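You operate a simulated robot arm through the tools that you are given. There is no shell and no other tool.

You run a simulated robot arm. Do the job below in one go: nothing can be reset, and whatever is moved stays where it is left.

TASK
Strap the load with the black strap, pulled as the card says.
Fine: seal it once, then wind the feed knob back; the drive stays off. Where these are worked on the way, their far stop is far enough and under half their travel is too little: feed knob.

Only the result counts: the job must be done as asked and must still hold three seconds after the hand-in. Knocking over, shifting, dropping, spilling or breaking anything else fails it. A push-on lid holds only when it is set on centred and level and pressed home; a screw cap is set on level and turned clockwise until tight.

THE ROBOT
A 6-joint arm with a two-finger gripper, fixed in place. Base frame: the origin is on the floor under the middle of its stand, x ahead of it, y to its left, z up; the work surface is at about z = 92. Lengths are in cm, angles in degrees, forces in N, time in s.
It reaches about 157.2 cm from its shoulder. Its first joint turns from -166.0 to 166.0 degrees. Payload 2.45 kg.
Tool frame: the origin (TCP) lies between the finger pads and is the grasp point; the fingertips stand 2 cm ahead of it; z points along the fingers, y is the line along which they close. The gripper opens to 14 cm; its body begins 16.8 cm behind the TCP.
Orientation is that of the tool frame in the base frame, as a unit quaternion [w, x, y, z]. With the fingers straight down and closing along the base's y, the tool's x points along the base's -x, its y along +y and its z along -z.

THE INTERFACE
- The arm moves only by the tool move_arm. Its argument "deltas" is a list of rows, each a list of 7 numbers: the shift along the base's x, y, z in units of 25 mm (1.0 is 25 mm), then the turn, a rotation vector about the base's x, y, z in units of 5 degrees (1.0 is 5 degrees), then the opening, from 0 (shut) to 1 (fully open). In form: [[tx, ty, tz, wx, wy, wz, grip], ...]. A call has 1 to 20 rows; each row shifts and turns the commanded pose from where the row before left it. A call with a number of a shift or a turn outside -1 to 1 is refused whole. Each row takes 0.2 s and may step no farther than 5 cm and 8.6 degrees from the row before; otherwise, or with a gripper value out of range, the whole call is refused. A pose out of reach is approached as far as the arm can. The call stops where the force on the tool passes 50 N (or 10 N more than at its start, if that is more) or the arm is blocked; 0.2 s more then pass. Each finger travels about 4.5 cm/s and halts on what it meets, pressing with about 22 N; the grip force reading is that of the motor and also rises with nothing between the fingers. The clock runs only during rows and for 0.2 s after the last one: add rows that do not move to give the fingers time. It gives the time, the measured TCP pose, the force on the tool (base axes), the opening and the grip force at its end, in the units of the frame above (readings bear some noise), with the torque about the TCP (base axes, N m) and any sound that the robot's microphone picked up.
- Cameras (640 x 400 px; columns grow to the right, rows downward): "scene" is fixed at [22.02, 50.23, 146.51]; the picture's right is [0.74, 0.67, 0.00], its down [-0.45, 0.50, -0.74] and it looks along [-0.49, 0.55, 0.68] (base axes); focal length 214 px, centre (320, 200). "wrist" rides on the gripper at [7.8, 1.1, -20.9] in the tool frame; the picture's right is [-0.14, 0.99, 0.00], its down [-0.92, -0.13, -0.37] and it looks along [-0.37, -0.05, 0.93] (tool axes); focal length 280 px, centre (320, 200). There is no depth. A picture from a camera that has moved, and an enlarged one, comes with that camera's place and axes in the base frame and with its lens.
- capture(camera): a new picture of that camera. The clock stands still meanwhile.
- enlarge(camera, box): a new picture of the part [left, top, right, bottom] of that camera's present view, enlarged. The clock stands still meanwhile.
- finish_job(): hands the job in; it is judged then, once.

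Places have to be worked out from the pictures, the camera data and where the tool is seen. Open the gripper and draw the arm clear of the work before you hand the job in, unless the task says otherwise.

The tools are called after ">>>" as a command line: name --pt "numbers of a row" for each row, then --argument value for the rest, lists and objects as JSON in quotes. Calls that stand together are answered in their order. move_arm: Moves the arm, as the interface text tells. Its arguments: {"type":"object","properties":{"deltas":{"type":"array","items":{"type":"array","items":{"type":"number"}}}},"required":["deltas"]} The other tools are called the same way: capture (camera) takes a picture; enlarge (camera, box) takes an enlarged picture of a part of a camera's view; finish_job () hands the job in.

At the start:

```text
clock: 0.0
position: [60.83, 32.7, 127.6]
orientation: [0.0, 0.0, 1.0, 0.0]
ft_force: [0.3, 0.2, 0.6]
torque: [0.01, 0.01, -0.02]
finger_gap: 14.02
finger_force: 0.0
```

scene: 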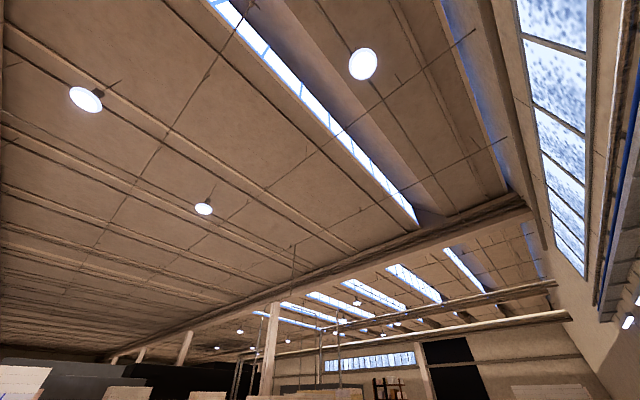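
wrist: 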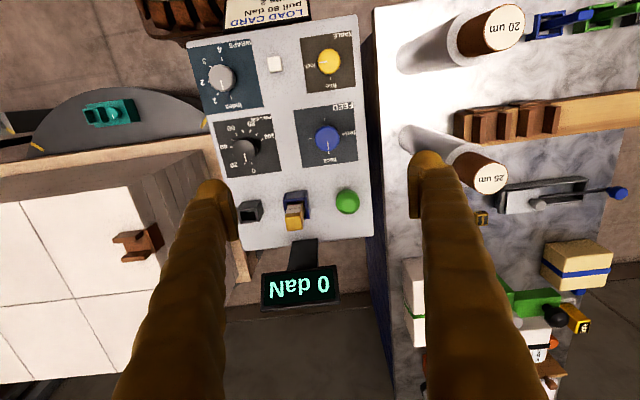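

The scene camera only shows the ceiling, so the wrist camera will have to do. It shows a control panel with a load card; I enlarge parts of that view to read it.

>>> enlarge --camera "wrist" --box '[180, 0, 380, 125]'

>>> enlarge --camera "wrist" --box '[180, 100, 400, 320]'

>>> enlarge --camera "wrist" --box '[370, 0, 640, 200]'

>>> enlarge --camera "wrist" --box '[370, 180, 640, 400]'

>>> enlarge --camera "wrist" --box '[0, 0, 220, 400]'

```text
3.20 times, centred on (280, 62) of wrist
camera zoom: at [53.08, 33.85, 148.48], right [0.14, 0.99, 0.0], down [0.92, -0.13, 0.37], along [0.37, -0.05, -0.93], focal length 897 px, centre (448, 640)
```

zoom: 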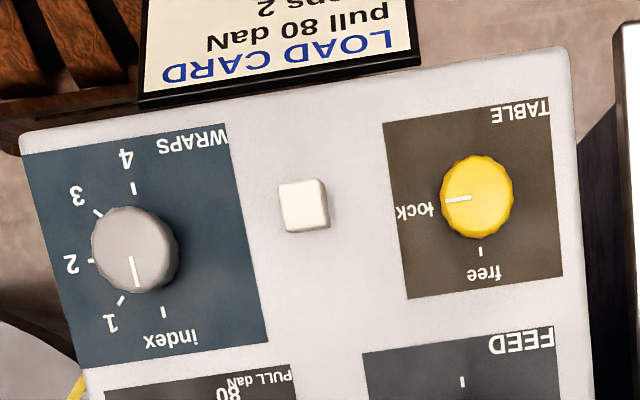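

```text
1.82 times, centred on (290, 210) of wrist
camera zoom: at [53.08, 33.85, 148.48], right [0.14, 0.99, 0.0], down [0.92, -0.13, 0.37], along [0.37, -0.05, -0.93], focal length 510 px, centre (374, 182)
```

zoom: 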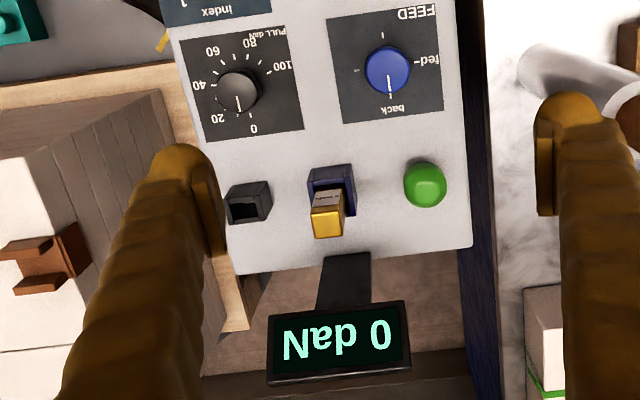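

```text
2.00 times, centred on (505, 100) of wrist
camera zoom: at [53.08, 33.85, 148.48], right [0.14, 0.99, 0.0], down [0.92, -0.13, 0.37], along [0.37, -0.05, -0.93], focal length 561 px, centre (-50, 400)
```

zoom: 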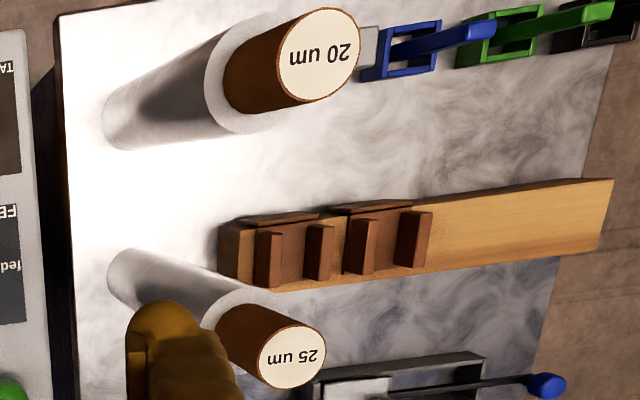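

```text
1.82 times, centred on (505, 290) of wrist
camera zoom: at [53.08, 33.85, 148.48], right [0.14, 0.99, 0.0], down [0.92, -0.13, 0.37], along [0.37, -0.05, -0.93], focal length 510 px, centre (-16, 36)
```

zoom: 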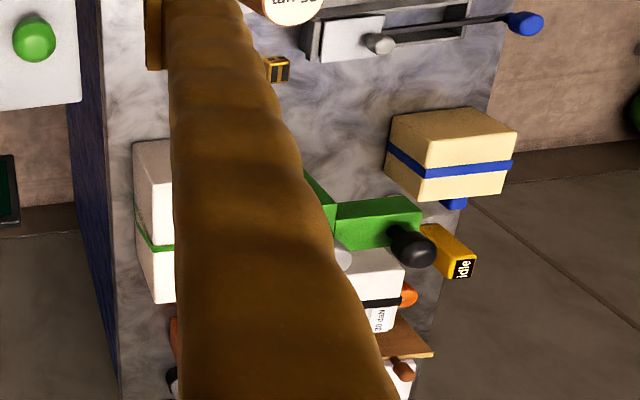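

```text
1.00 times, centred on (110, 200) of wrist (not enlarged: the box is as wide or as high as the picture)
camera zoom: at [53.08, 33.85, 148.48], right [0.14, 0.99, 0.0], down [0.92, -0.13, 0.37], along [0.37, -0.05, -0.93], focal length 280 px, centre (530, 200)
```

zoom: 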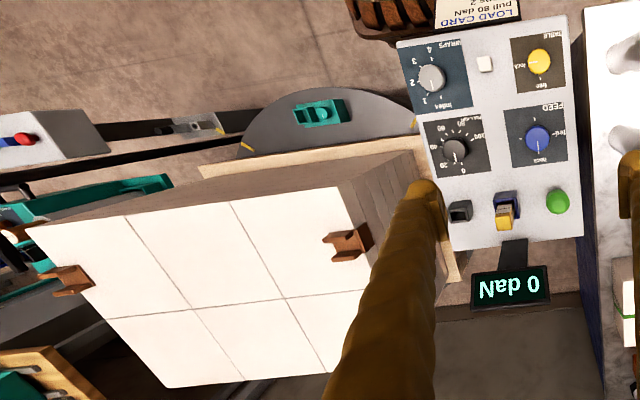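

The card reads "pull 80 daN" with a wraps line that I think says 2. I raise the arm straight up for a wider view.

>>> move_arm --pt "0 0 1 0 0 0 1" --pt "0 0 1 0 0 0 1" --pt "0 0 1 0 0 0 1" --pt "0 0 1 0 0 0 1" --pt "0 0 1 0 0 0 1" --pt "0 0 1 0 0 0 1" --pt "0 0 1 0 0 0 1" --pt "0 0 1 0 0 0 1" --pt "0 0 1 0 0 0 1" --pt "0 0 1 0 0 0 1"

>>> capture --camera "wrist"

```text
clock: 2.2
position: [60.84, 32.6, 152.58]
orientation: [-0.001, 0.0, 1.0, 0.0]
ft_force: [0.3, 0.7, 0.0]
torque: [0.01, 0.0, 0.01]
finger_gap: 14.01
finger_force: 0.1
```

```text
taken
camera wrist: at [53.07, 33.71, 173.44], right [0.14, 0.99, 0.0], down [0.92, -0.13, 0.37], along [0.37, -0.05, -0.93], focal length 280 px, centre (320, 200)
```

wrist: 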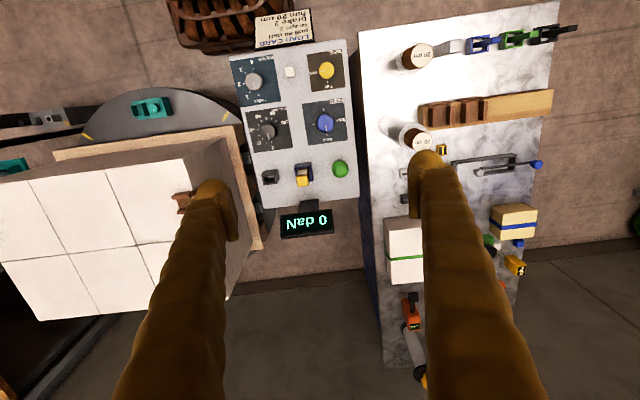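

The card is now fully in view; I enlarge it to read every line, and the bench on the right as well.

>>> enlarge --camera "wrist" --box '[240, 0, 330, 56]'

>>> enlarge --camera "wrist" --box '[380, 0, 600, 140]'

>>> enlarge --camera "wrist" --box '[380, 140, 560, 400]'

```text
7.11 times, centred on (285, 28) of wrist
camera zoom: at [53.07, 33.71, 173.44], right [0.14, 0.99, 0.0], down [0.92, -0.13, 0.37], along [0.37, -0.05, -0.93], focal length 1994 px, centre (569, 1423)
```

zoom: 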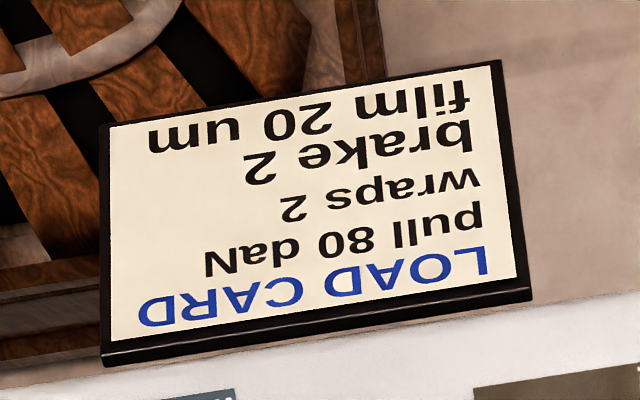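

```text
2.86 times, centred on (490, 70) of wrist
camera zoom: at [53.07, 33.71, 173.44], right [0.14, 0.99, 0.0], down [0.92, -0.13, 0.37], along [0.37, -0.05, -0.93], focal length 801 px, centre (-166, 571)
```

zoom: 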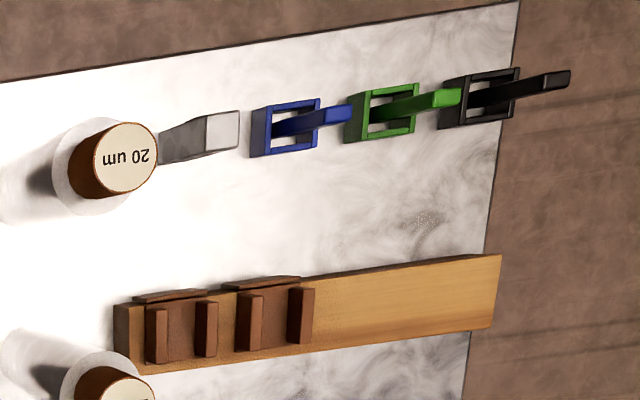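

```text
1.54 times, centred on (470, 270) of wrist
camera zoom: at [53.07, 33.71, 173.44], right [0.14, 0.99, 0.0], down [0.92, -0.13, 0.37], along [0.37, -0.05, -0.93], focal length 431 px, centre (89, 92)
```

zoom: 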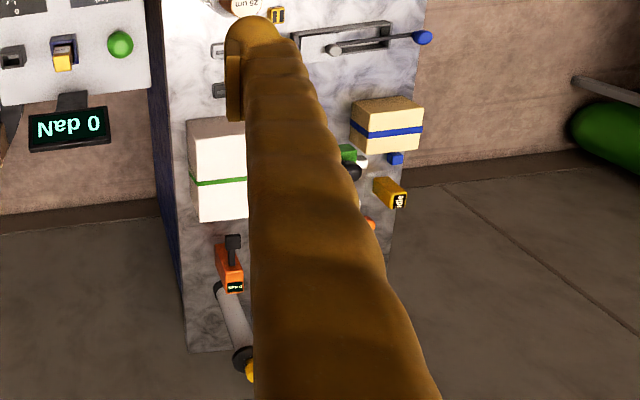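

The card reads pull 80 daN, wraps 2, brake 2, film 20 um. I shift the arm to -y to see the load and the machine on the left.

>>> move_arm --pt "0 -1 0 0 0 0 1" --pt "0 -1 0 0 0 0 1" --pt "0 -1 0 0 0 0 1" --pt "0 -1 0 0 0 0 1" --pt "0 -1 0 0 0 0 1" --pt "0 -1 0 0 0 0 1" --pt "0 -1 0 0 0 0 1" --pt "0 -1 0 0 0 0 1" --pt "0 -1 0 0 0 0 1" --pt "0 -1 0 0 0 0 1" --pt "0 -1 0 0 0 0 1" --pt "0 -1 0 0 0 0 1"

>>> capture --camera "wrist"

```text
clock: 4.8
position: [60.92, 2.55, 152.61]
orientation: [0.0, 0.0, 1.0, 0.0]
ft_force: [0.4, 0.5, -1.1]
torque: [0.03, -0.02, 0.02]
finger_gap: 14.03
finger_force: 0.0
```

```text
taken
camera wrist: at [53.06, 3.74, 173.43], right [0.14, 0.99, 0.0], down [0.92, -0.13, 0.37], along [0.37, -0.05, -0.93], focal length 280 px, centre (320, 200)
```

wrist: 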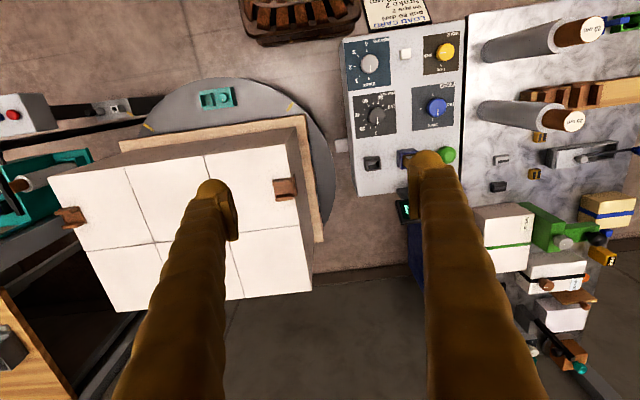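

Now the turntable load and several items on both sides are visible. I enlarge regions to identify them.

>>> enlarge --camera "wrist" --box '[0, 70, 340, 320]'

>>> enlarge --camera "wrist" --box '[460, 180, 640, 400]'

>>> enlarge --camera "wrist" --box '[460, 0, 640, 200]'

>>> enlarge --camera "wrist" --box '[330, 20, 480, 240]'

```text
1.60 times, centred on (170, 195) of wrist
camera zoom: at [53.06, 3.74, 173.43], right [0.14, 0.99, 0.0], down [0.92, -0.13, 0.37], along [0.37, -0.05, -0.93], focal length 449 px, centre (560, 208)
```

zoom: 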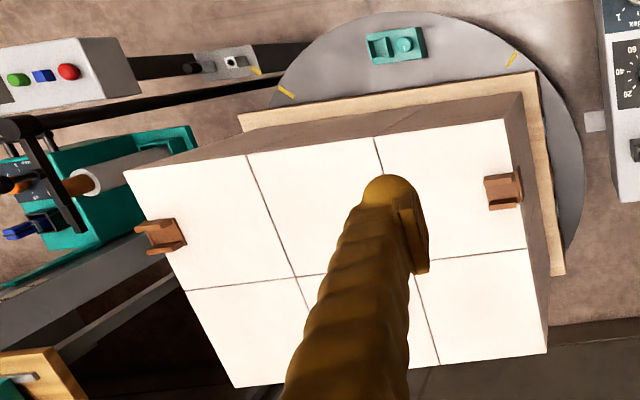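

```text
1.82 times, centred on (550, 290) of wrist
camera zoom: at [53.06, 3.74, 173.43], right [0.14, 0.99, 0.0], down [0.92, -0.13, 0.37], along [0.37, -0.05, -0.93], focal length 510 px, centre (-98, 36)
```

zoom: 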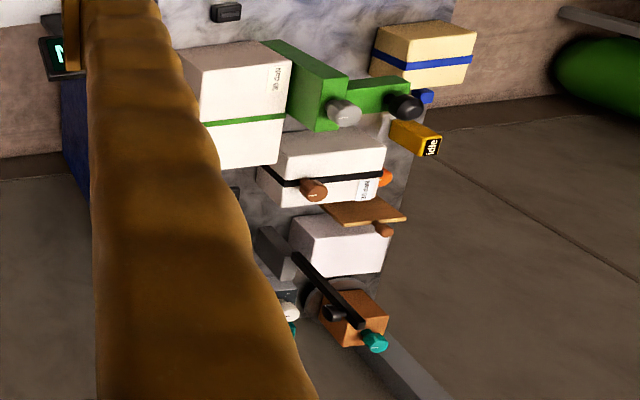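

```text
2.00 times, centred on (550, 100) of wrist
camera zoom: at [53.06, 3.74, 173.43], right [0.14, 0.99, 0.0], down [0.92, -0.13, 0.37], along [0.37, -0.05, -0.93], focal length 561 px, centre (-140, 400)
```

zoom: 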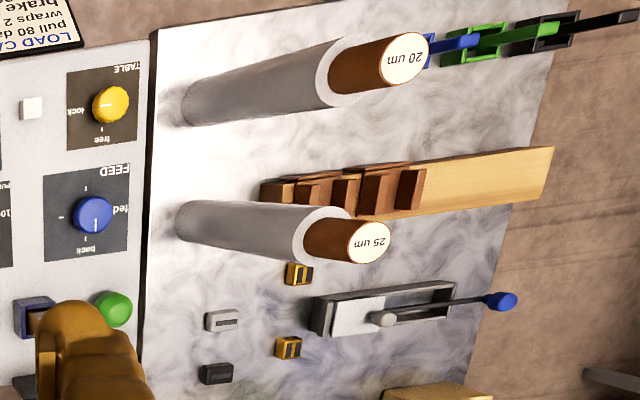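

```text
1.82 times, centred on (405, 130) of wrist
camera zoom: at [53.06, 3.74, 173.43], right [0.14, 0.99, 0.0], down [0.92, -0.13, 0.37], along [0.37, -0.05, -0.93], focal length 510 px, centre (166, 327)
```

zoom: 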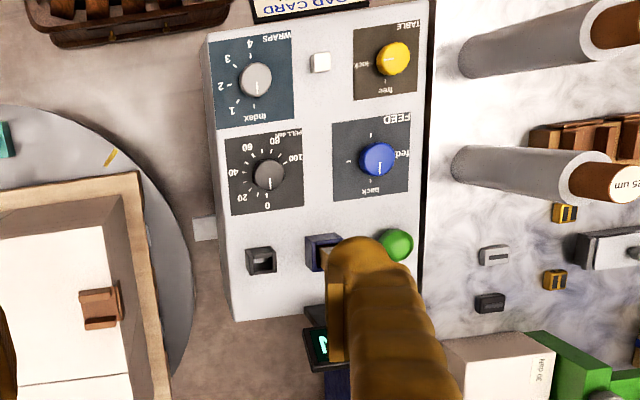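

I need closer views. I move over the bench on the +y side, higher up, to identify the strap ends and tools.

>>> move_arm --pt "0 1 0 0 0 0 1" --pt "0 1 0 0 0 0 1" --pt "0 1 0 0 0 0 1" --pt "0 1 0 0 0 0 1" --pt "0 1 0 0 0 0 1" --pt "0 1 0 0 0 0 1" --pt "0 1 0 0 0 0 1" --pt "0 1 0 0 0 0 1" --pt "0 1 0 0 0 0 1" --pt "0 1 0 0 0 0 1" --pt "0 1 0 0 0 0 1" --pt "0 1 0 0 0 0 1" --pt "-0.5 1 0 0 0 0 1" --pt "-0.5 1 0 0 0 0 1" --pt "-0.5 1 0 0 0 0 1" --pt "-0.5 1 0 0 0 0 1" --pt "-0.5 1 0 0 0 0 1" --pt "-0.5 1 0 0 0 0 1" --pt "-0.5 1 0 0 0 0 1" --pt "-0.5 1 0 0 0 0 1"

>>> move_arm --pt "-0.5 1 0 0 0 0 1" --pt "-0.5 1 0 0 0 0 1" --pt "-0.5 1 0 0 0 0 1" --pt "-0.5 1 0 0 0 0 1" --pt "-0.5 1 0 0 0 0 1" --pt "-0.5 1 0 0 0 0 1"

>>> capture --camera "wrist"

```text
clock: 9.0
position: [50.76, 52.79, 152.87]
orientation: [0.0, 0.0, 1.0, 0.001]
ft_force: [0.1, 0.3, 0.9]
torque: [0.02, -0.04, 0.02]
finger_gap: 14.01
finger_force: 0.0
```

```text
clock: 10.4
position: [43.24, 67.86, 152.19]
orientation: [0.002, 0.0, 1.0, 0.002]
ft_force: [-0.1, 0.0, 1.0]
torque: [0.02, -0.04, 0.03]
finger_gap: 13.98
finger_force: 0.0
out of reach, approached as far as the arm can: row 6
```

```text
taken
camera wrist: at [35.37, 68.78, 173.07], right [0.14, 0.99, 0.01], down [0.92, -0.13, 0.37], along [0.37, -0.05, -0.93], focal length 280 px, centre (320, 200)
```

wrist: 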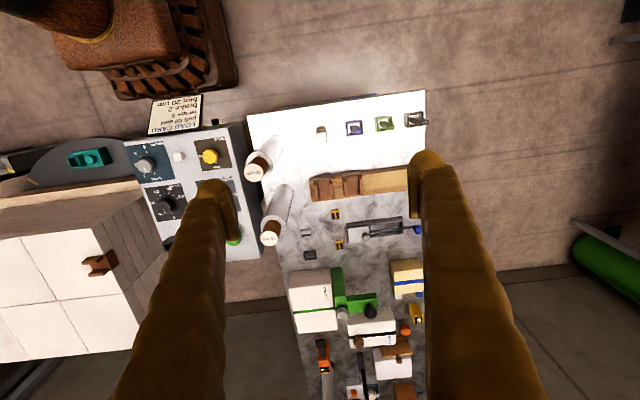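

From here the bench is visible between the fingers. I enlarge it in pieces.

>>> enlarge --camera "wrist" --box '[240, 80, 440, 205]'

>>> enlarge --camera "wrist" --box '[260, 190, 440, 300]'

>>> enlarge --camera "wrist" --box '[270, 290, 450, 400]'

```text
3.20 times, centred on (340, 142) of wrist
camera zoom: at [35.37, 68.78, 173.07], right [0.14, 0.99, 0.01], down [0.92, -0.13, 0.37], along [0.37, -0.05, -0.93], focal length 897 px, centre (256, 384)
```

zoom: 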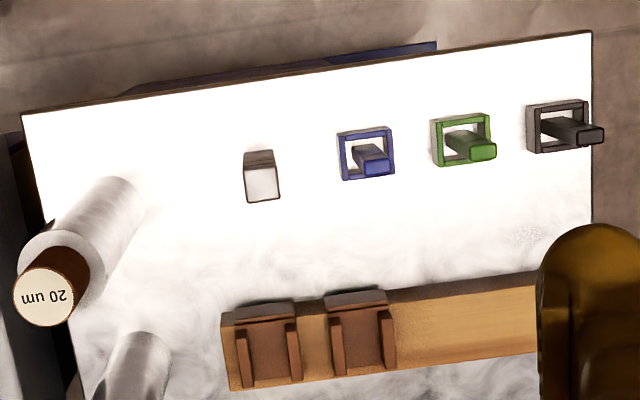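

```text
3.56 times, centred on (350, 245) of wrist
camera zoom: at [35.37, 68.78, 173.07], right [0.14, 0.99, 0.01], down [0.92, -0.13, 0.37], along [0.37, -0.05, -0.93], focal length 997 px, centre (213, 40)
```

zoom: 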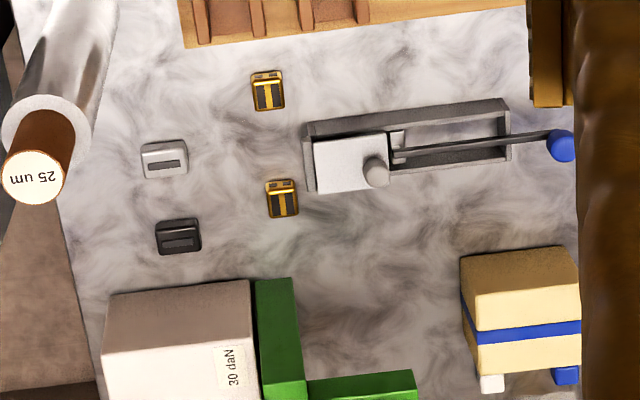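

```text
3.56 times, centred on (360, 345) of wrist
camera zoom: at [35.37, 68.78, 173.07], right [0.14, 0.99, 0.01], down [0.92, -0.13, 0.37], along [0.37, -0.05, -0.93], focal length 997 px, centre (178, -316)
```

zoom: 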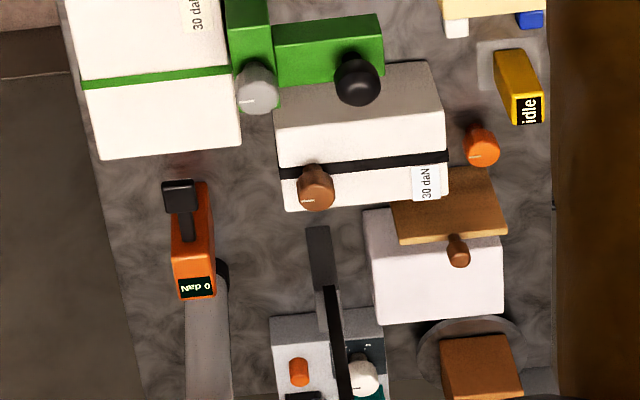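

There are many tools here; the black strap end seems to be the one in the black frame at the far right of the bench. I move back over the console for close zooms of its controls and sockets.

>>> move_arm --pt "0.5 -1 0 0 0 0 1" --pt "0.5 -1 0 0 0 0 1" --pt "0.5 -1 0 0 0 0 1" --pt "0.5 -1 0 0 0 0 1" --pt "0.5 -1 0 0 0 0 1" --pt "0 -1 -1 0 0 0 1" --pt "0 -1 -1 0 0 0 1" --pt "0 -1 -1 0 0 0 1" --pt "0 -1 -1 0 0 0 1" --pt "0 -1 -1 0 0 0 1" --pt "0 -1 -1 0 0 0 1" --pt "0 -1 0 0 0 0 1"

>>> capture --camera "wrist"

```text
clock: 13.0
position: [49.46, 37.42, 137.09]
orientation: [-0.001, 0.0, 1.0, 0.0]
ft_force: [1.1, -0.6, -0.1]
torque: [-0.06, -0.02, -0.03]
finger_gap: 14.01
finger_force: 0.0
```

```text
taken
camera wrist: at [41.64, 38.49, 157.88], right [0.14, 0.99, 0.0], down [0.92, -0.13, 0.37], along [0.36, -0.05, -0.93], focal length 280 px, centre (320, 200)
```

wrist: 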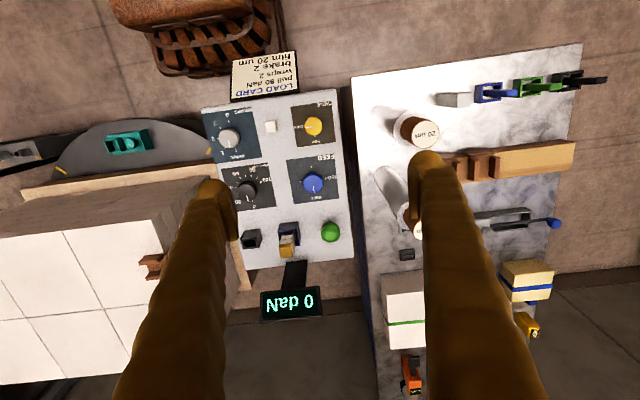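

The console is clear between the fingers. I zoom strongly on its controls.

>>> enlarge --camera "wrist" --box '[225, 205, 355, 286]'

>>> enlarge --camera "wrist" --box '[200, 85, 350, 215]'

>>> enlarge --camera "wrist" --box '[430, 60, 620, 180]'

>>> enlarge --camera "wrist" --box '[0, 100, 230, 290]'

```text
4.92 times, centred on (290, 246) of wrist
camera zoom: at [41.64, 38.49, 157.88], right [0.14, 0.99, 0.0], down [0.92, -0.13, 0.37], along [0.36, -0.05, -0.93], focal length 1380 px, centre (468, -24)
```

zoom: 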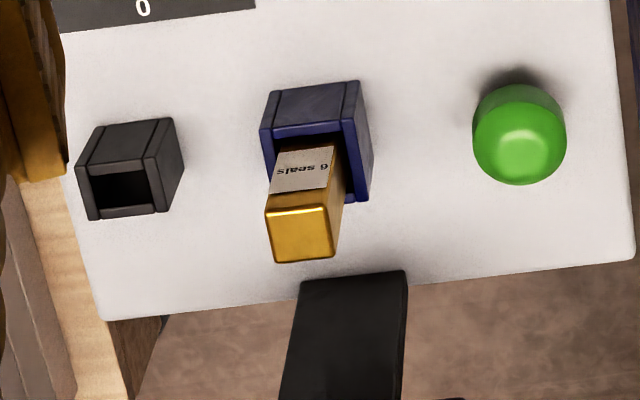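

```text
3.08 times, centred on (275, 150) of wrist
camera zoom: at [41.64, 38.49, 157.88], right [0.14, 0.99, 0.0], down [0.92, -0.13, 0.37], along [0.36, -0.05, -0.93], focal length 863 px, centre (458, 354)
```

zoom: 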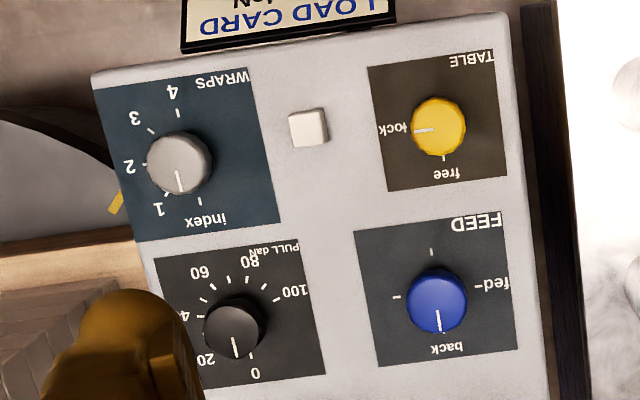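

```text
3.33 times, centred on (525, 120) of wrist
camera zoom: at [41.64, 38.49, 157.88], right [0.14, 0.99, 0.0], down [0.92, -0.13, 0.37], along [0.36, -0.05, -0.93], focal length 935 px, centre (-363, 467)
```

zoom: 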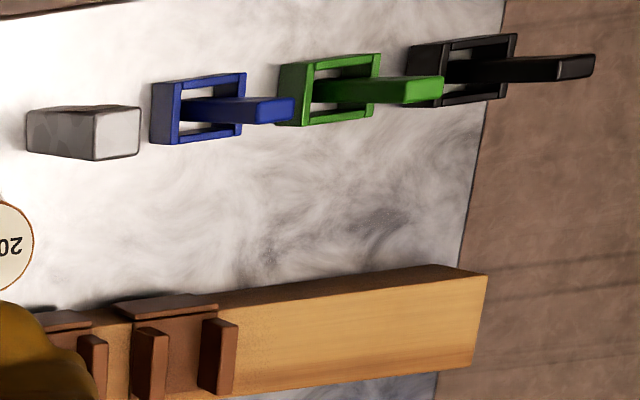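

```text
2.11 times, centred on (115, 195) of wrist
camera zoom: at [41.64, 38.49, 157.88], right [0.14, 0.99, 0.0], down [0.92, -0.13, 0.37], along [0.36, -0.05, -0.93], focal length 590 px, centre (752, 210)
```

zoom: 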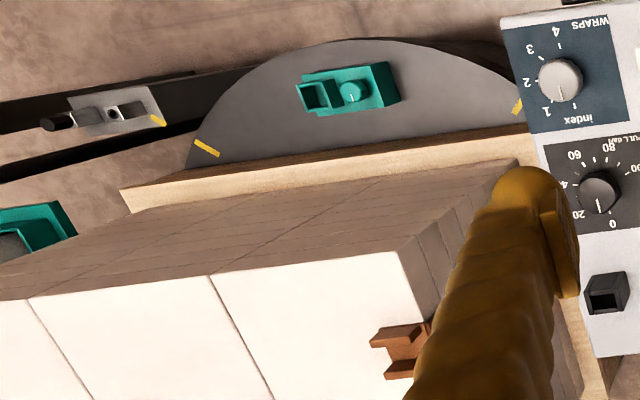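

The console shows: an empty dark socket opening upward, a seal magazine marked "6 seals", a green button, and PULL and FEED dials, with FEED at "back". I look more closely at the left side machinery before deciding.

>>> move_arm --pt "0 -1 1 0 0 0 1" --pt "0 -1 1 0 0 0 1" --pt "0 -1 1 0 0 0 1" --pt "0 -1 1 0 0 0 1" --pt "0 -1 1 0 0 0 1" --pt "0 -1 1 0 0 0 1" --pt "0 -1 0 0 0 0 1" --pt "0 -1 0 0 0 0 1" --pt "0 -1 0 0 0 0 1" --pt "0 -1 0 0 0 0 1" --pt "0 -1 0 0 0 0 1" --pt "0 -1 0 0 0 0 1" --pt "0 -1 0 0 0 0 1" --pt "0 -1 0 0 0 0 1" --pt "0 -1 0 0 0 0 1" --pt "0 -1 0 0 0 0 1" --pt "0 -1 0 0 0 0 1" --pt "0 -1 0 0 0 0 1" --pt "0 -1 0 0 0 0 1" --pt "0 -1 0 0 0 0 1"

>>> move_arm --pt "0 -1 0 0 0 0 1" --pt "0 -1 0 0 0 0 1" --pt "0 -1 0 0 0 0 1" --pt "0 -1 0 0 0 0 1" --pt "0 -1 0 0 0 0 1" --pt "0 -1 0 0 0 0 1" --pt "0 -1 0 0 0 0 1" --pt "0 -1 0 0 0 0 1" --pt "0 -1 0 0 0 0 1" --pt "0 -1 0 0 0 0 1"

>>> capture --camera "wrist"

```text
clock: 17.2
position: [49.48, -12.55, 152.18]
orientation: [0.0, 0.0, 1.0, 0.0]
ft_force: [-0.5, -0.8, 0.9]
torque: [0.01, 0.03, 0.0]
finger_gap: 14.0
finger_force: 0.0
```

```text
clock: 19.4
position: [49.52, -37.35, 152.24]
orientation: [0.0, 0.0, 1.0, 0.0]
ft_force: [-0.3, 0.8, -0.3]
torque: [-0.05, -0.03, 0.01]
finger_gap: 13.99
finger_force: 0.0
```

```text
taken
camera wrist: at [41.73, -36.34, 172.96], right [0.14, 0.99, 0.0], down [0.92, -0.13, 0.37], along [0.37, -0.05, -0.93], focal length 280 px, centre (320, 200)
```

wrist: 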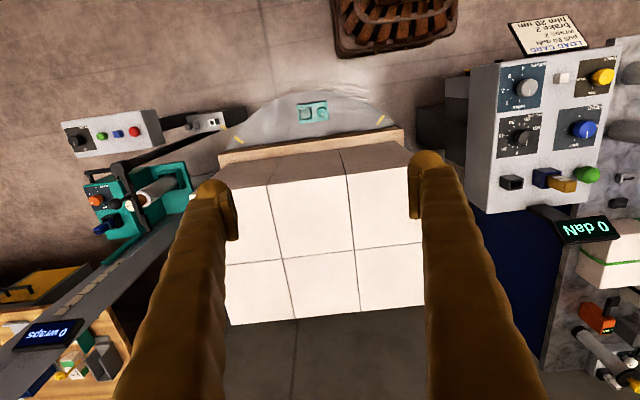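

I zoom into the left control box, the carriage, and the area by the console from this side.

>>> enlarge --camera "wrist" --box '[50, 95, 250, 260]'

>>> enlarge --camera "wrist" --box '[0, 240, 160, 400]'

>>> enlarge --camera "wrist" --box '[400, 40, 640, 250]'

>>> enlarge --camera "wrist" --box '[200, 80, 420, 200]'

>>> enlarge --camera "wrist" --box '[520, 200, 640, 400]'

```text
2.42 times, centred on (150, 178) of wrist
camera zoom: at [41.73, -36.34, 172.96], right [0.14, 0.99, 0.0], down [0.92, -0.13, 0.37], along [0.37, -0.05, -0.93], focal length 680 px, centre (732, 254)
```

zoom: 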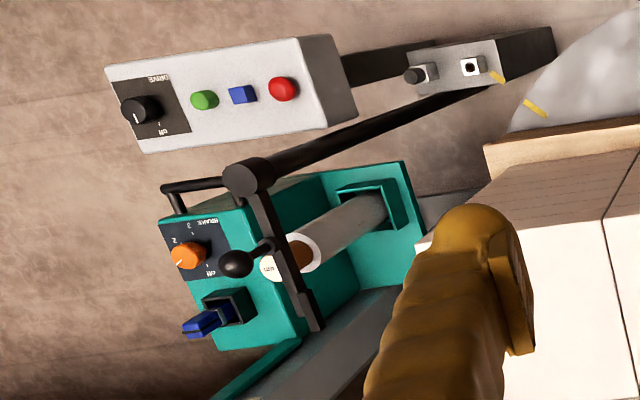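

```text
2.50 times, centred on (80, 320) of wrist
camera zoom: at [41.73, -36.34, 172.96], right [0.14, 0.99, 0.0], down [0.92, -0.13, 0.37], along [0.37, -0.05, -0.93], focal length 701 px, centre (920, -100)
```

zoom: 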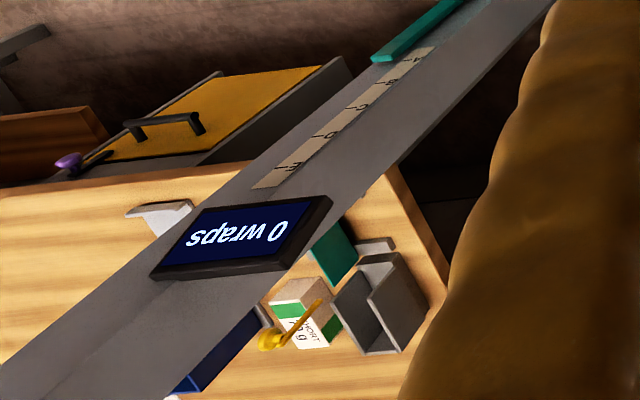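

```text
1.90 times, centred on (520, 145) of wrist
camera zoom: at [41.73, -36.34, 172.96], right [0.14, 0.99, 0.0], down [0.92, -0.13, 0.37], along [0.37, -0.05, -0.93], focal length 534 px, centre (-61, 305)
```

zoom: 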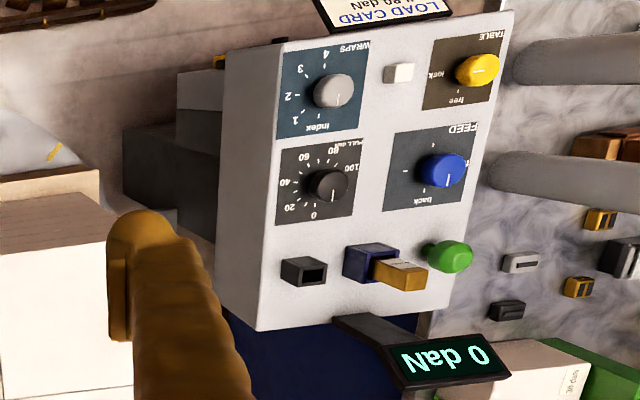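

```text
2.91 times, centred on (310, 140) of wrist
camera zoom: at [41.73, -36.34, 172.96], right [0.14, 0.99, 0.0], down [0.92, -0.13, 0.37], along [0.37, -0.05, -0.93], focal length 816 px, centre (349, 374)
```

zoom: 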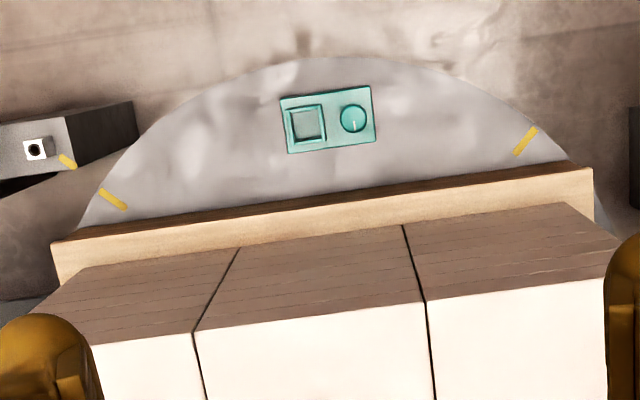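

```text
2.00 times, centred on (580, 300) of wrist
camera zoom: at [41.73, -36.34, 172.96], right [0.14, 0.99, 0.0], down [0.92, -0.13, 0.37], along [0.37, -0.05, -0.93], focal length 561 px, centre (-200, 0)
```

zoom: 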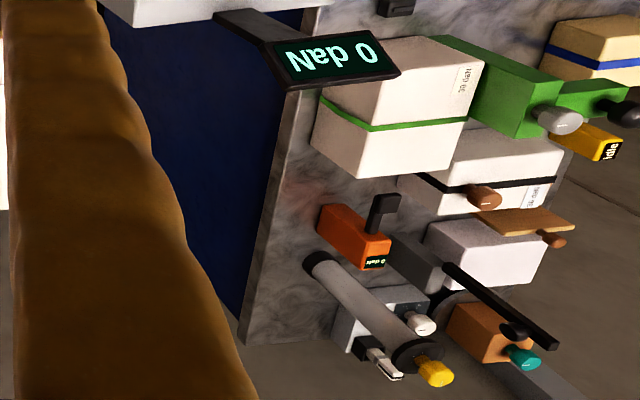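

There is a DRIVE selector on the left box with green, blue and red buttons, so the drive control is there and should be left alone. I zoom in on its position, and on the labels around the console.

>>> enlarge --camera "wrist" --box '[55, 105, 165, 174]'

>>> enlarge --camera "wrist" --box '[470, 50, 630, 150]'

>>> enlarge --camera "wrist" --box '[480, 140, 640, 240]'

>>> enlarge --camera "wrist" --box '[60, 160, 220, 270]'

```text
5.80 times, centred on (110, 140) of wrist
camera zoom: at [41.73, -36.34, 172.96], right [0.14, 0.99, 0.0], down [0.92, -0.13, 0.37], along [0.37, -0.05, -0.93], focal length 1625 px, centre (1537, 551)
```

zoom: 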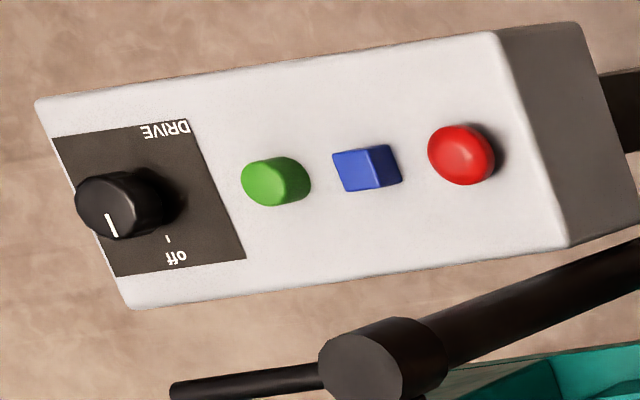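

```text
4.00 times, centred on (550, 100) of wrist
camera zoom: at [41.73, -36.34, 172.96], right [0.14, 0.99, 0.0], down [0.92, -0.13, 0.37], along [0.37, -0.05, -0.93], focal length 1122 px, centre (-600, 600)
```

zoom: 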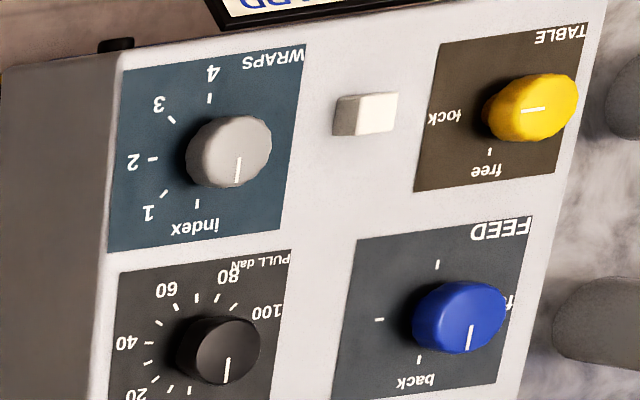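

```text
4.00 times, centred on (560, 190) of wrist
camera zoom: at [41.73, -36.34, 172.96], right [0.14, 0.99, 0.0], down [0.92, -0.13, 0.37], along [0.37, -0.05, -0.93], focal length 1122 px, centre (-640, 240)
```

zoom: 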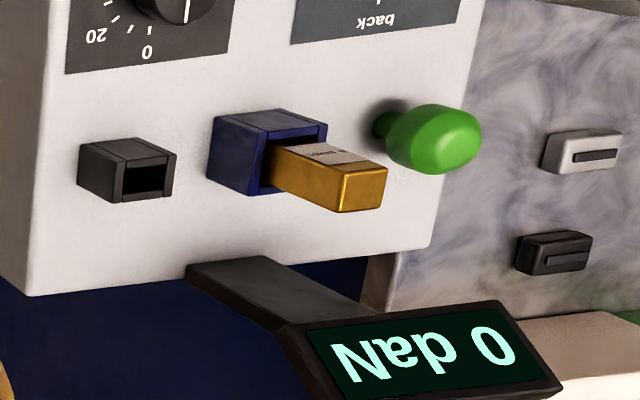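

```text
3.64 times, centred on (140, 215) of wrist
camera zoom: at [41.73, -36.34, 172.96], right [0.14, 0.99, 0.0], down [0.92, -0.13, 0.37], along [0.37, -0.05, -0.93], focal length 1020 px, centre (974, 146)
```

zoom: 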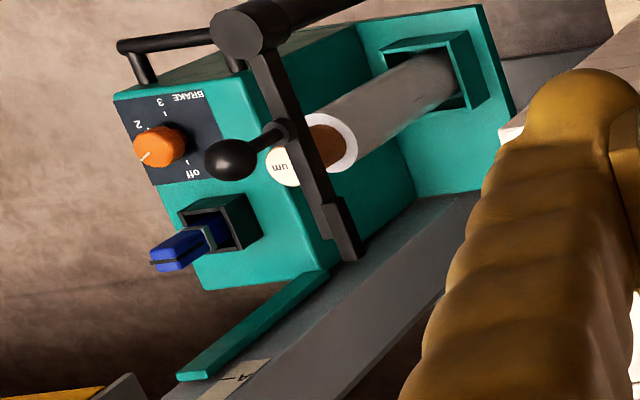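

The drive is off and all dial pointers stand at their zero marks (PULL 0, FEED back, WRAPS index). From two views I judge the console socket's mouth to be at about (75, 16, 96.6) and the black stick's top near (48, 97, 93). I go over to the black stick for a closer look, staying above the film rolls, whose tops are at about z 116.

>>> move_arm --pt "0 1 0 0 0 0 1" --pt "0 1 0 0 0 0 1" --pt "0 1 0 0 0 0 1" --pt "0 1 0 0 0 0 1" --pt "0 1 0 0 0 0 1" --pt "0 1 0 0 0 0 1" --pt "0 1 0 0 0 0 1" --pt "0 1 0 0 0 0 1" --pt "0 1 0 0 0 0 1" --pt "0 1 0 0 0 0 1" --pt "0 1 0 0 0 0 1" --pt "0 1 0 0 0 0 1" --pt "0 1 0 0 0 0 1" --pt "0 1 0 0 0 0 1" --pt "0 1 0 0 0 0 1" --pt "0 1 0 0 0 0 1" --pt "0 1 0 0 0 0 1" --pt "0 1 0 0 0 0 1" --pt "0 1 0 0 0 0 1" --pt "0 1 0 0 0 0 1"

>>> move_arm --pt "0 1 -0.2 0 0 0 1" --pt "0 1 -0.2 0 0 0 1" --pt "0 1 -0.2 0 0 0 1" --pt "0 1 -0.2 0 0 0 1" --pt "0 1 -0.2 0 0 0 1" --pt "0 1 -0.2 0 0 0 1" --pt "0 1 -0.2 0 0 0 1" --pt "0 1 -0.2 0 0 0 1" --pt "0 1 -0.2 0 0 0 1" --pt "0 1 -0.2 0 0 0 1" --pt "0 1 -0.2 0 0 0 1" --pt "0 1 -0.2 0 0 0 1" --pt "0 1 -0.2 0 0 0 1" --pt "0 1 -0.2 0 0 0 1" --pt "0 1 -0.2 0 0 0 1" --pt "0 1 -0.2 0 0 0 1" --pt "0 1 -0.2 0 0 0 1" --pt "0 1 -0.2 0 0 0 1" --pt "0 1 -0.2 0 0 0 1" --pt "0 1 -0.2 0 0 0 1"

>>> move_arm --pt "0 1 0 0 0 0 1" --pt "0 1 0 0 0 0 1" --pt "0 1 0 0 0 0 1" --pt "0 1 0 0 0 0 1" --pt "0 1 0 0 0 0 1" --pt "0 1 0 0 0 0 1" --pt "0 1 0 0 0 0 1"

>>> capture --camera "wrist"

```text
clock: 23.6
position: [49.67, 12.53, 152.23]
orientation: [0.0, 0.0, 1.0, 0.0]
ft_force: [-0.4, -0.1, -0.4]
torque: [-0.01, -0.03, 0.01]
finger_gap: 14.02
finger_force: 0.1
```

```text
clock: 27.8
position: [49.39, 62.5, 142.16]
orientation: [0.0, 0.0, 1.0, -0.001]
ft_force: [0.9, -1.2, -0.2]
torque: [0.04, -0.03, -0.01]
finger_gap: 14.0
finger_force: 0.0
```

```text
clock: 29.4
position: [49.39, 80.07, 142.25]
orientation: [0.0, 0.0, 1.0, 0.001]
ft_force: [0.2, -0.9, 1.1]
torque: [0.1, -0.04, 0.02]
finger_gap: 14.0
finger_force: 0.0
```

```text
taken
camera wrist: at [41.72, 81.03, 162.96], right [0.14, 0.99, 0.0], down [0.92, -0.13, 0.37], along [0.37, -0.05, -0.93], focal length 280 px, centre (320, 200)
```

wrist: 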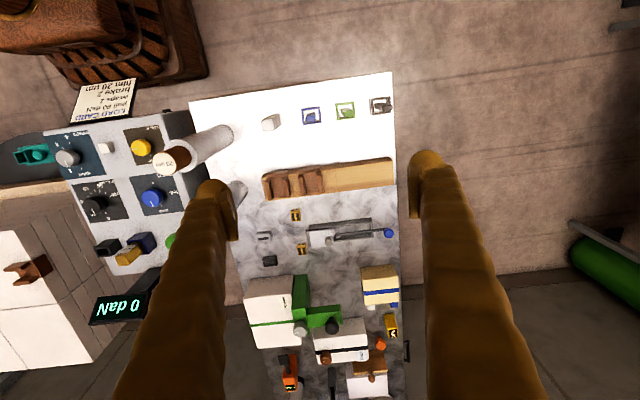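

The black stick is now near the camera's nadir, to the right. I go closer and lower for a detailed look at how it stands in its holder.

>>> move_arm --pt "-0.3 1 -1 0 0 0 1" --pt "-0.3 1 -1 0 0 0 1" --pt "-0.3 1 -1 0 0 0 1" --pt "-0.3 1 -1 0 0 0 1" --pt "-0.3 0.4 -1 0 0 0 1" --pt "-0.3 0 -1 0 0 0 1"

>>> capture --camera "wrist"

>>> enlarge --camera "wrist" --box '[180, 40, 400, 180]'

```text
clock: 30.8
position: [45.13, 91.11, 127.2]
orientation: [0.0, 0.001, 1.0, 0.001]
ft_force: [0.9, -0.7, 0.4]
torque: [-0.02, 0.03, 0.02]
finger_gap: 14.01
finger_force: 0.0
```

```text
taken
camera wrist: at [37.32, 92.06, 147.99], right [0.14, 0.99, 0.0], down [0.92, -0.13, 0.37], along [0.36, -0.05, -0.93], focal length 280 px, centre (320, 200)
```

wrist: 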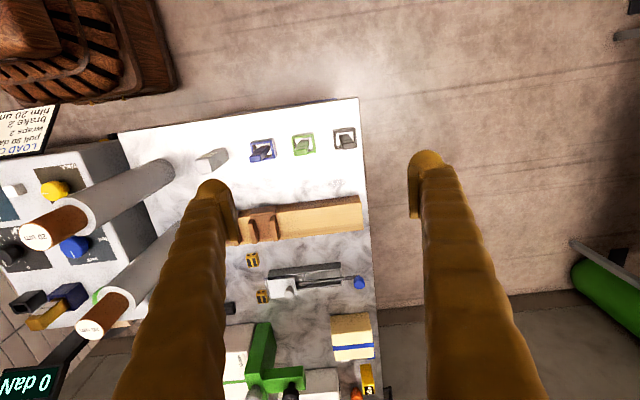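

```text
2.86 times, centred on (290, 110) of wrist
camera zoom: at [37.32, 92.06, 147.99], right [0.14, 0.99, 0.0], down [0.92, -0.13, 0.37], along [0.36, -0.05, -0.93], focal length 801 px, centre (406, 457)
```

zoom: 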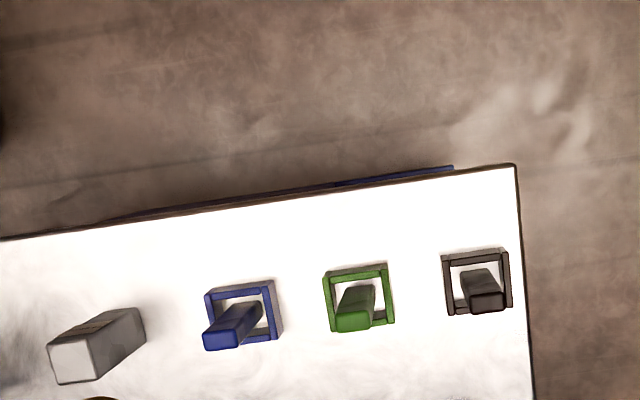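

The stick stands upright in its frame, about 2.5 cm wide along y and thin along x, with its tip at about (48.1, 96.3, 94). I move above it with a narrower opening for an exact fix.

>>> move_arm --pt "0.4 0.7 -0.5 0 0 0 0.6" --pt "0.4 0.7 -0.5 0 0 0 0.5" --pt "0.4 0.7 -1 0 0 0 0.43" --pt "0 0 -1 0 0 0 0.43" --pt "0 0 -1 0 0 0 0.43" --pt "0 0 -1 0 0 0 0.43" --pt "0 0 -1 0 0 0 0.43"

>>> capture --camera "wrist"

>>> enlarge --camera "wrist" --box '[230, 70, 420, 190]'

```text
clock: 32.4
position: [48.0, 96.38, 112.13]
orientation: [0.0, 0.0, 1.0, 0.0]
ft_force: [-0.3, -0.3, -0.2]
torque: [0.0, -0.01, 0.01]
finger_gap: 6.02
finger_force: 0.1
```

```text
taken
camera wrist: at [40.12, 97.39, 132.88], right [0.14, 0.99, 0.0], down [0.92, -0.13, 0.37], along [0.37, -0.05, -0.93], focal length 280 px, centre (320, 200)
```

wrist: 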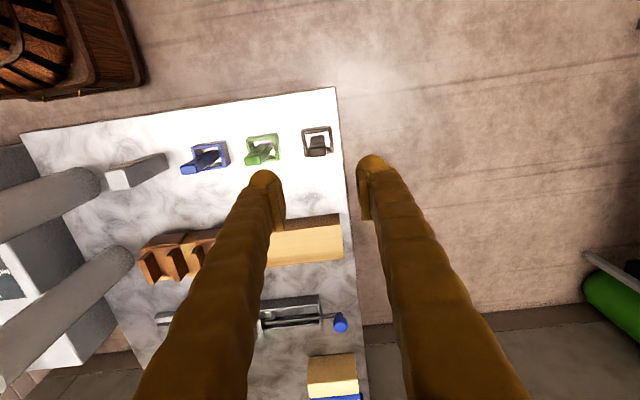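

```text
3.33 times, centred on (325, 130) of wrist
camera zoom: at [40.12, 97.39, 132.88], right [0.14, 0.99, 0.0], down [0.92, -0.13, 0.37], along [0.37, -0.05, -0.93], focal length 935 px, centre (303, 433)
```

zoom: 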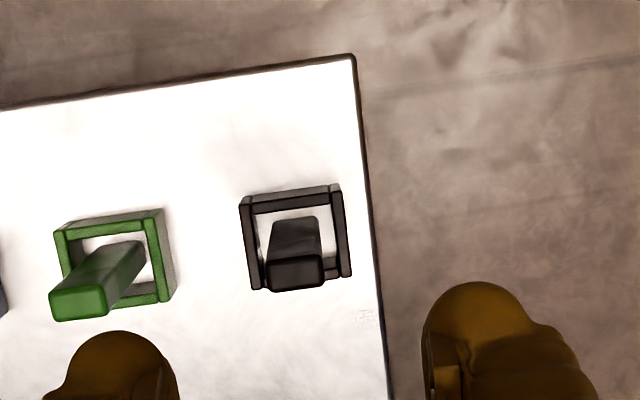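

The tip is now almost under the TCP: I judge it at (48.1, 96.1, 94.6), 2.5 cm wide and 1.3 cm thick. I descend to grip its top 4 cm.

>>> move_arm --pt "0.04 -0.1 -1 0 0 0 0.43" --pt "0 0 -1 0 0 0 0.43" --pt "0 0 -1 0 0 0 0.43" --pt "0 0 -1 0 0 0 0.43" --pt "0 0 -1 0 0 0 0.43" --pt "0 0 -1 0 0 0 0.43"

>>> capture --camera "wrist"

>>> enlarge --camera "wrist" --box '[240, 110, 400, 230]'

```text
clock: 33.8
position: [48.17, 96.05, 97.14]
orientation: [0.0, 0.0, 1.0, 0.0]
ft_force: [0.2, 0.7, -0.1]
torque: [-0.05, 0.0, 0.01]
finger_gap: 6.03
finger_force: 0.1
```

```text
taken
camera wrist: at [40.32, 97.12, 117.86], right [0.14, 0.99, 0.0], down [0.92, -0.13, 0.37], along [0.37, -0.05, -0.93], focal length 280 px, centre (320, 200)
```

wrist: 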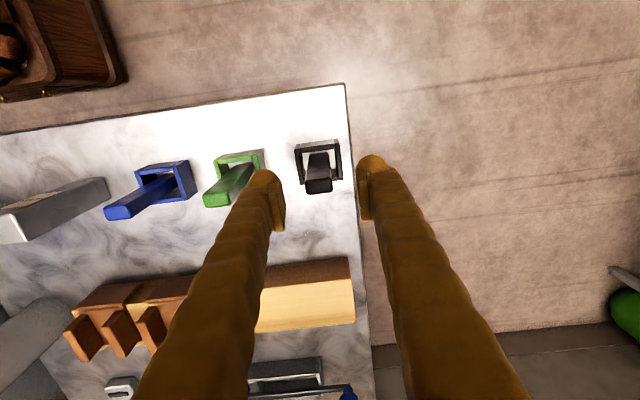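

```text
3.33 times, centred on (320, 170) of wrist
camera zoom: at [40.32, 97.12, 117.86], right [0.14, 0.99, 0.0], down [0.92, -0.13, 0.37], along [0.37, -0.05, -0.93], focal length 935 px, centre (320, 300)
```

zoom: 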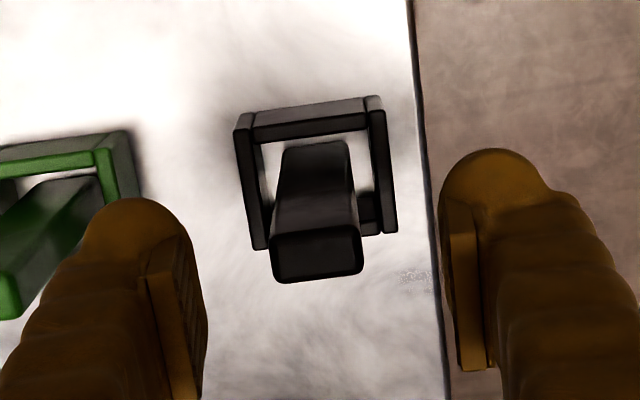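

The stick is well centred between the fingers, with its tip at about z 95. I lower another 3.6 cm and close on it.

>>> move_arm --pt "0 0 -0.72 0 0 0 0.43" --pt "0 0 -0.72 0 0 0 0.43" --pt "0 0 0 0 0 0 0.2" --pt "0 0 0 0 0 0 0.1" --pt "0 0 0 0 0 0 0.05" --pt "0 0 0 0 0 0 0.05" --pt "0 0 0 0 0 0 0.05"

>>> enlarge --camera "wrist" --box '[240, 110, 400, 230]'

```text
clock: 35.4
position: [48.11, 96.04, 93.54]
orientation: [0.0, 0.0, 1.0, 0.0]
ft_force: [-0.1, 0.8, -0.2]
torque: [0.05, 0.02, -0.01]
finger_gap: 2.3
finger_force: 21.9
```

```text
3.33 times, centred on (320, 170) of wrist
camera zoom: at [40.26, 97.16, 114.3], right [0.14, 0.99, 0.0], down [0.92, -0.13, 0.37], along [0.37, -0.05, -0.93], focal length 935 px, centre (320, 300)
```

zoom: 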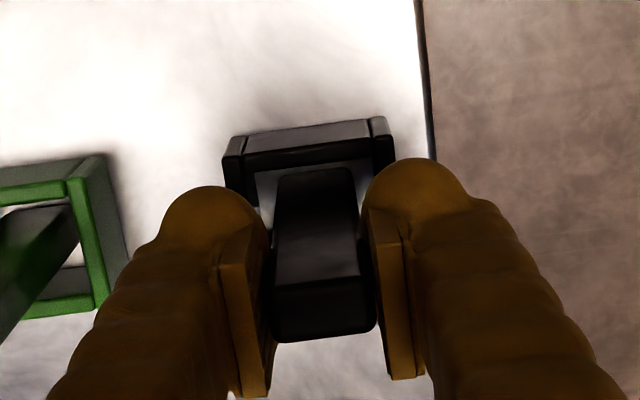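

Gripped: the gap is 2.30 cm with firm force. I lift straight up, slowly at first, and check that the stick comes alone.

>>> move_arm --pt "0 0 0.3 0 0 0 0.05" --pt "0 0 0.5 0 0 0 0.05" --pt "0 0 0.8 0 0 0 0.05" --pt "0 0 1 0 0 0 0.05" --pt "0 0 1 0 0 0 0.05" --pt "0 0 1 0 0 0 0.05"

>>> capture --camera "wrist"

>>> enlarge --camera "wrist" --box '[220, 70, 420, 230]'

```text
clock: 36.8
position: [48.12, 96.12, 104.92]
orientation: [0.0, 0.0, 1.0, 0.0]
ft_force: [-0.5, 0.3, -1.7]
torque: [-0.05, 0.03, -0.02]
finger_gap: 2.26
finger_force: 22.3
```

```text
taken
camera wrist: at [40.29, 97.19, 125.75], right [0.14, 0.99, 0.0], down [0.92, -0.13, 0.37], along [0.37, -0.05, -0.93], focal length 280 px, centre (320, 200)
```

wrist: 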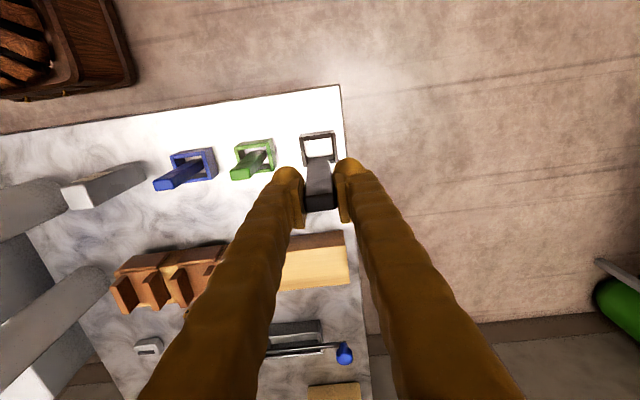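

```text
2.50 times, centred on (320, 150) of wrist
camera zoom: at [40.29, 97.19, 125.75], right [0.14, 0.99, 0.0], down [0.92, -0.13, 0.37], along [0.37, -0.05, -0.93], focal length 701 px, centre (320, 325)
```

zoom: 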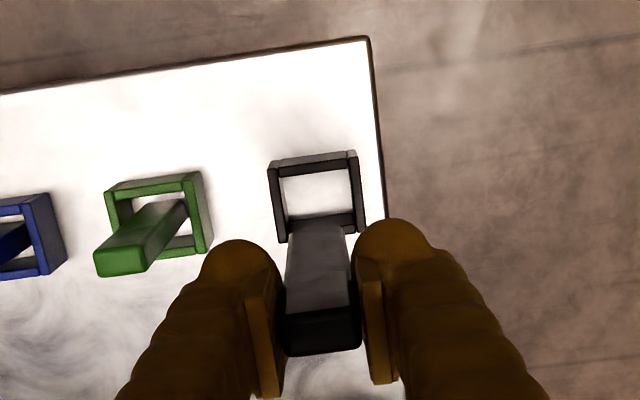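

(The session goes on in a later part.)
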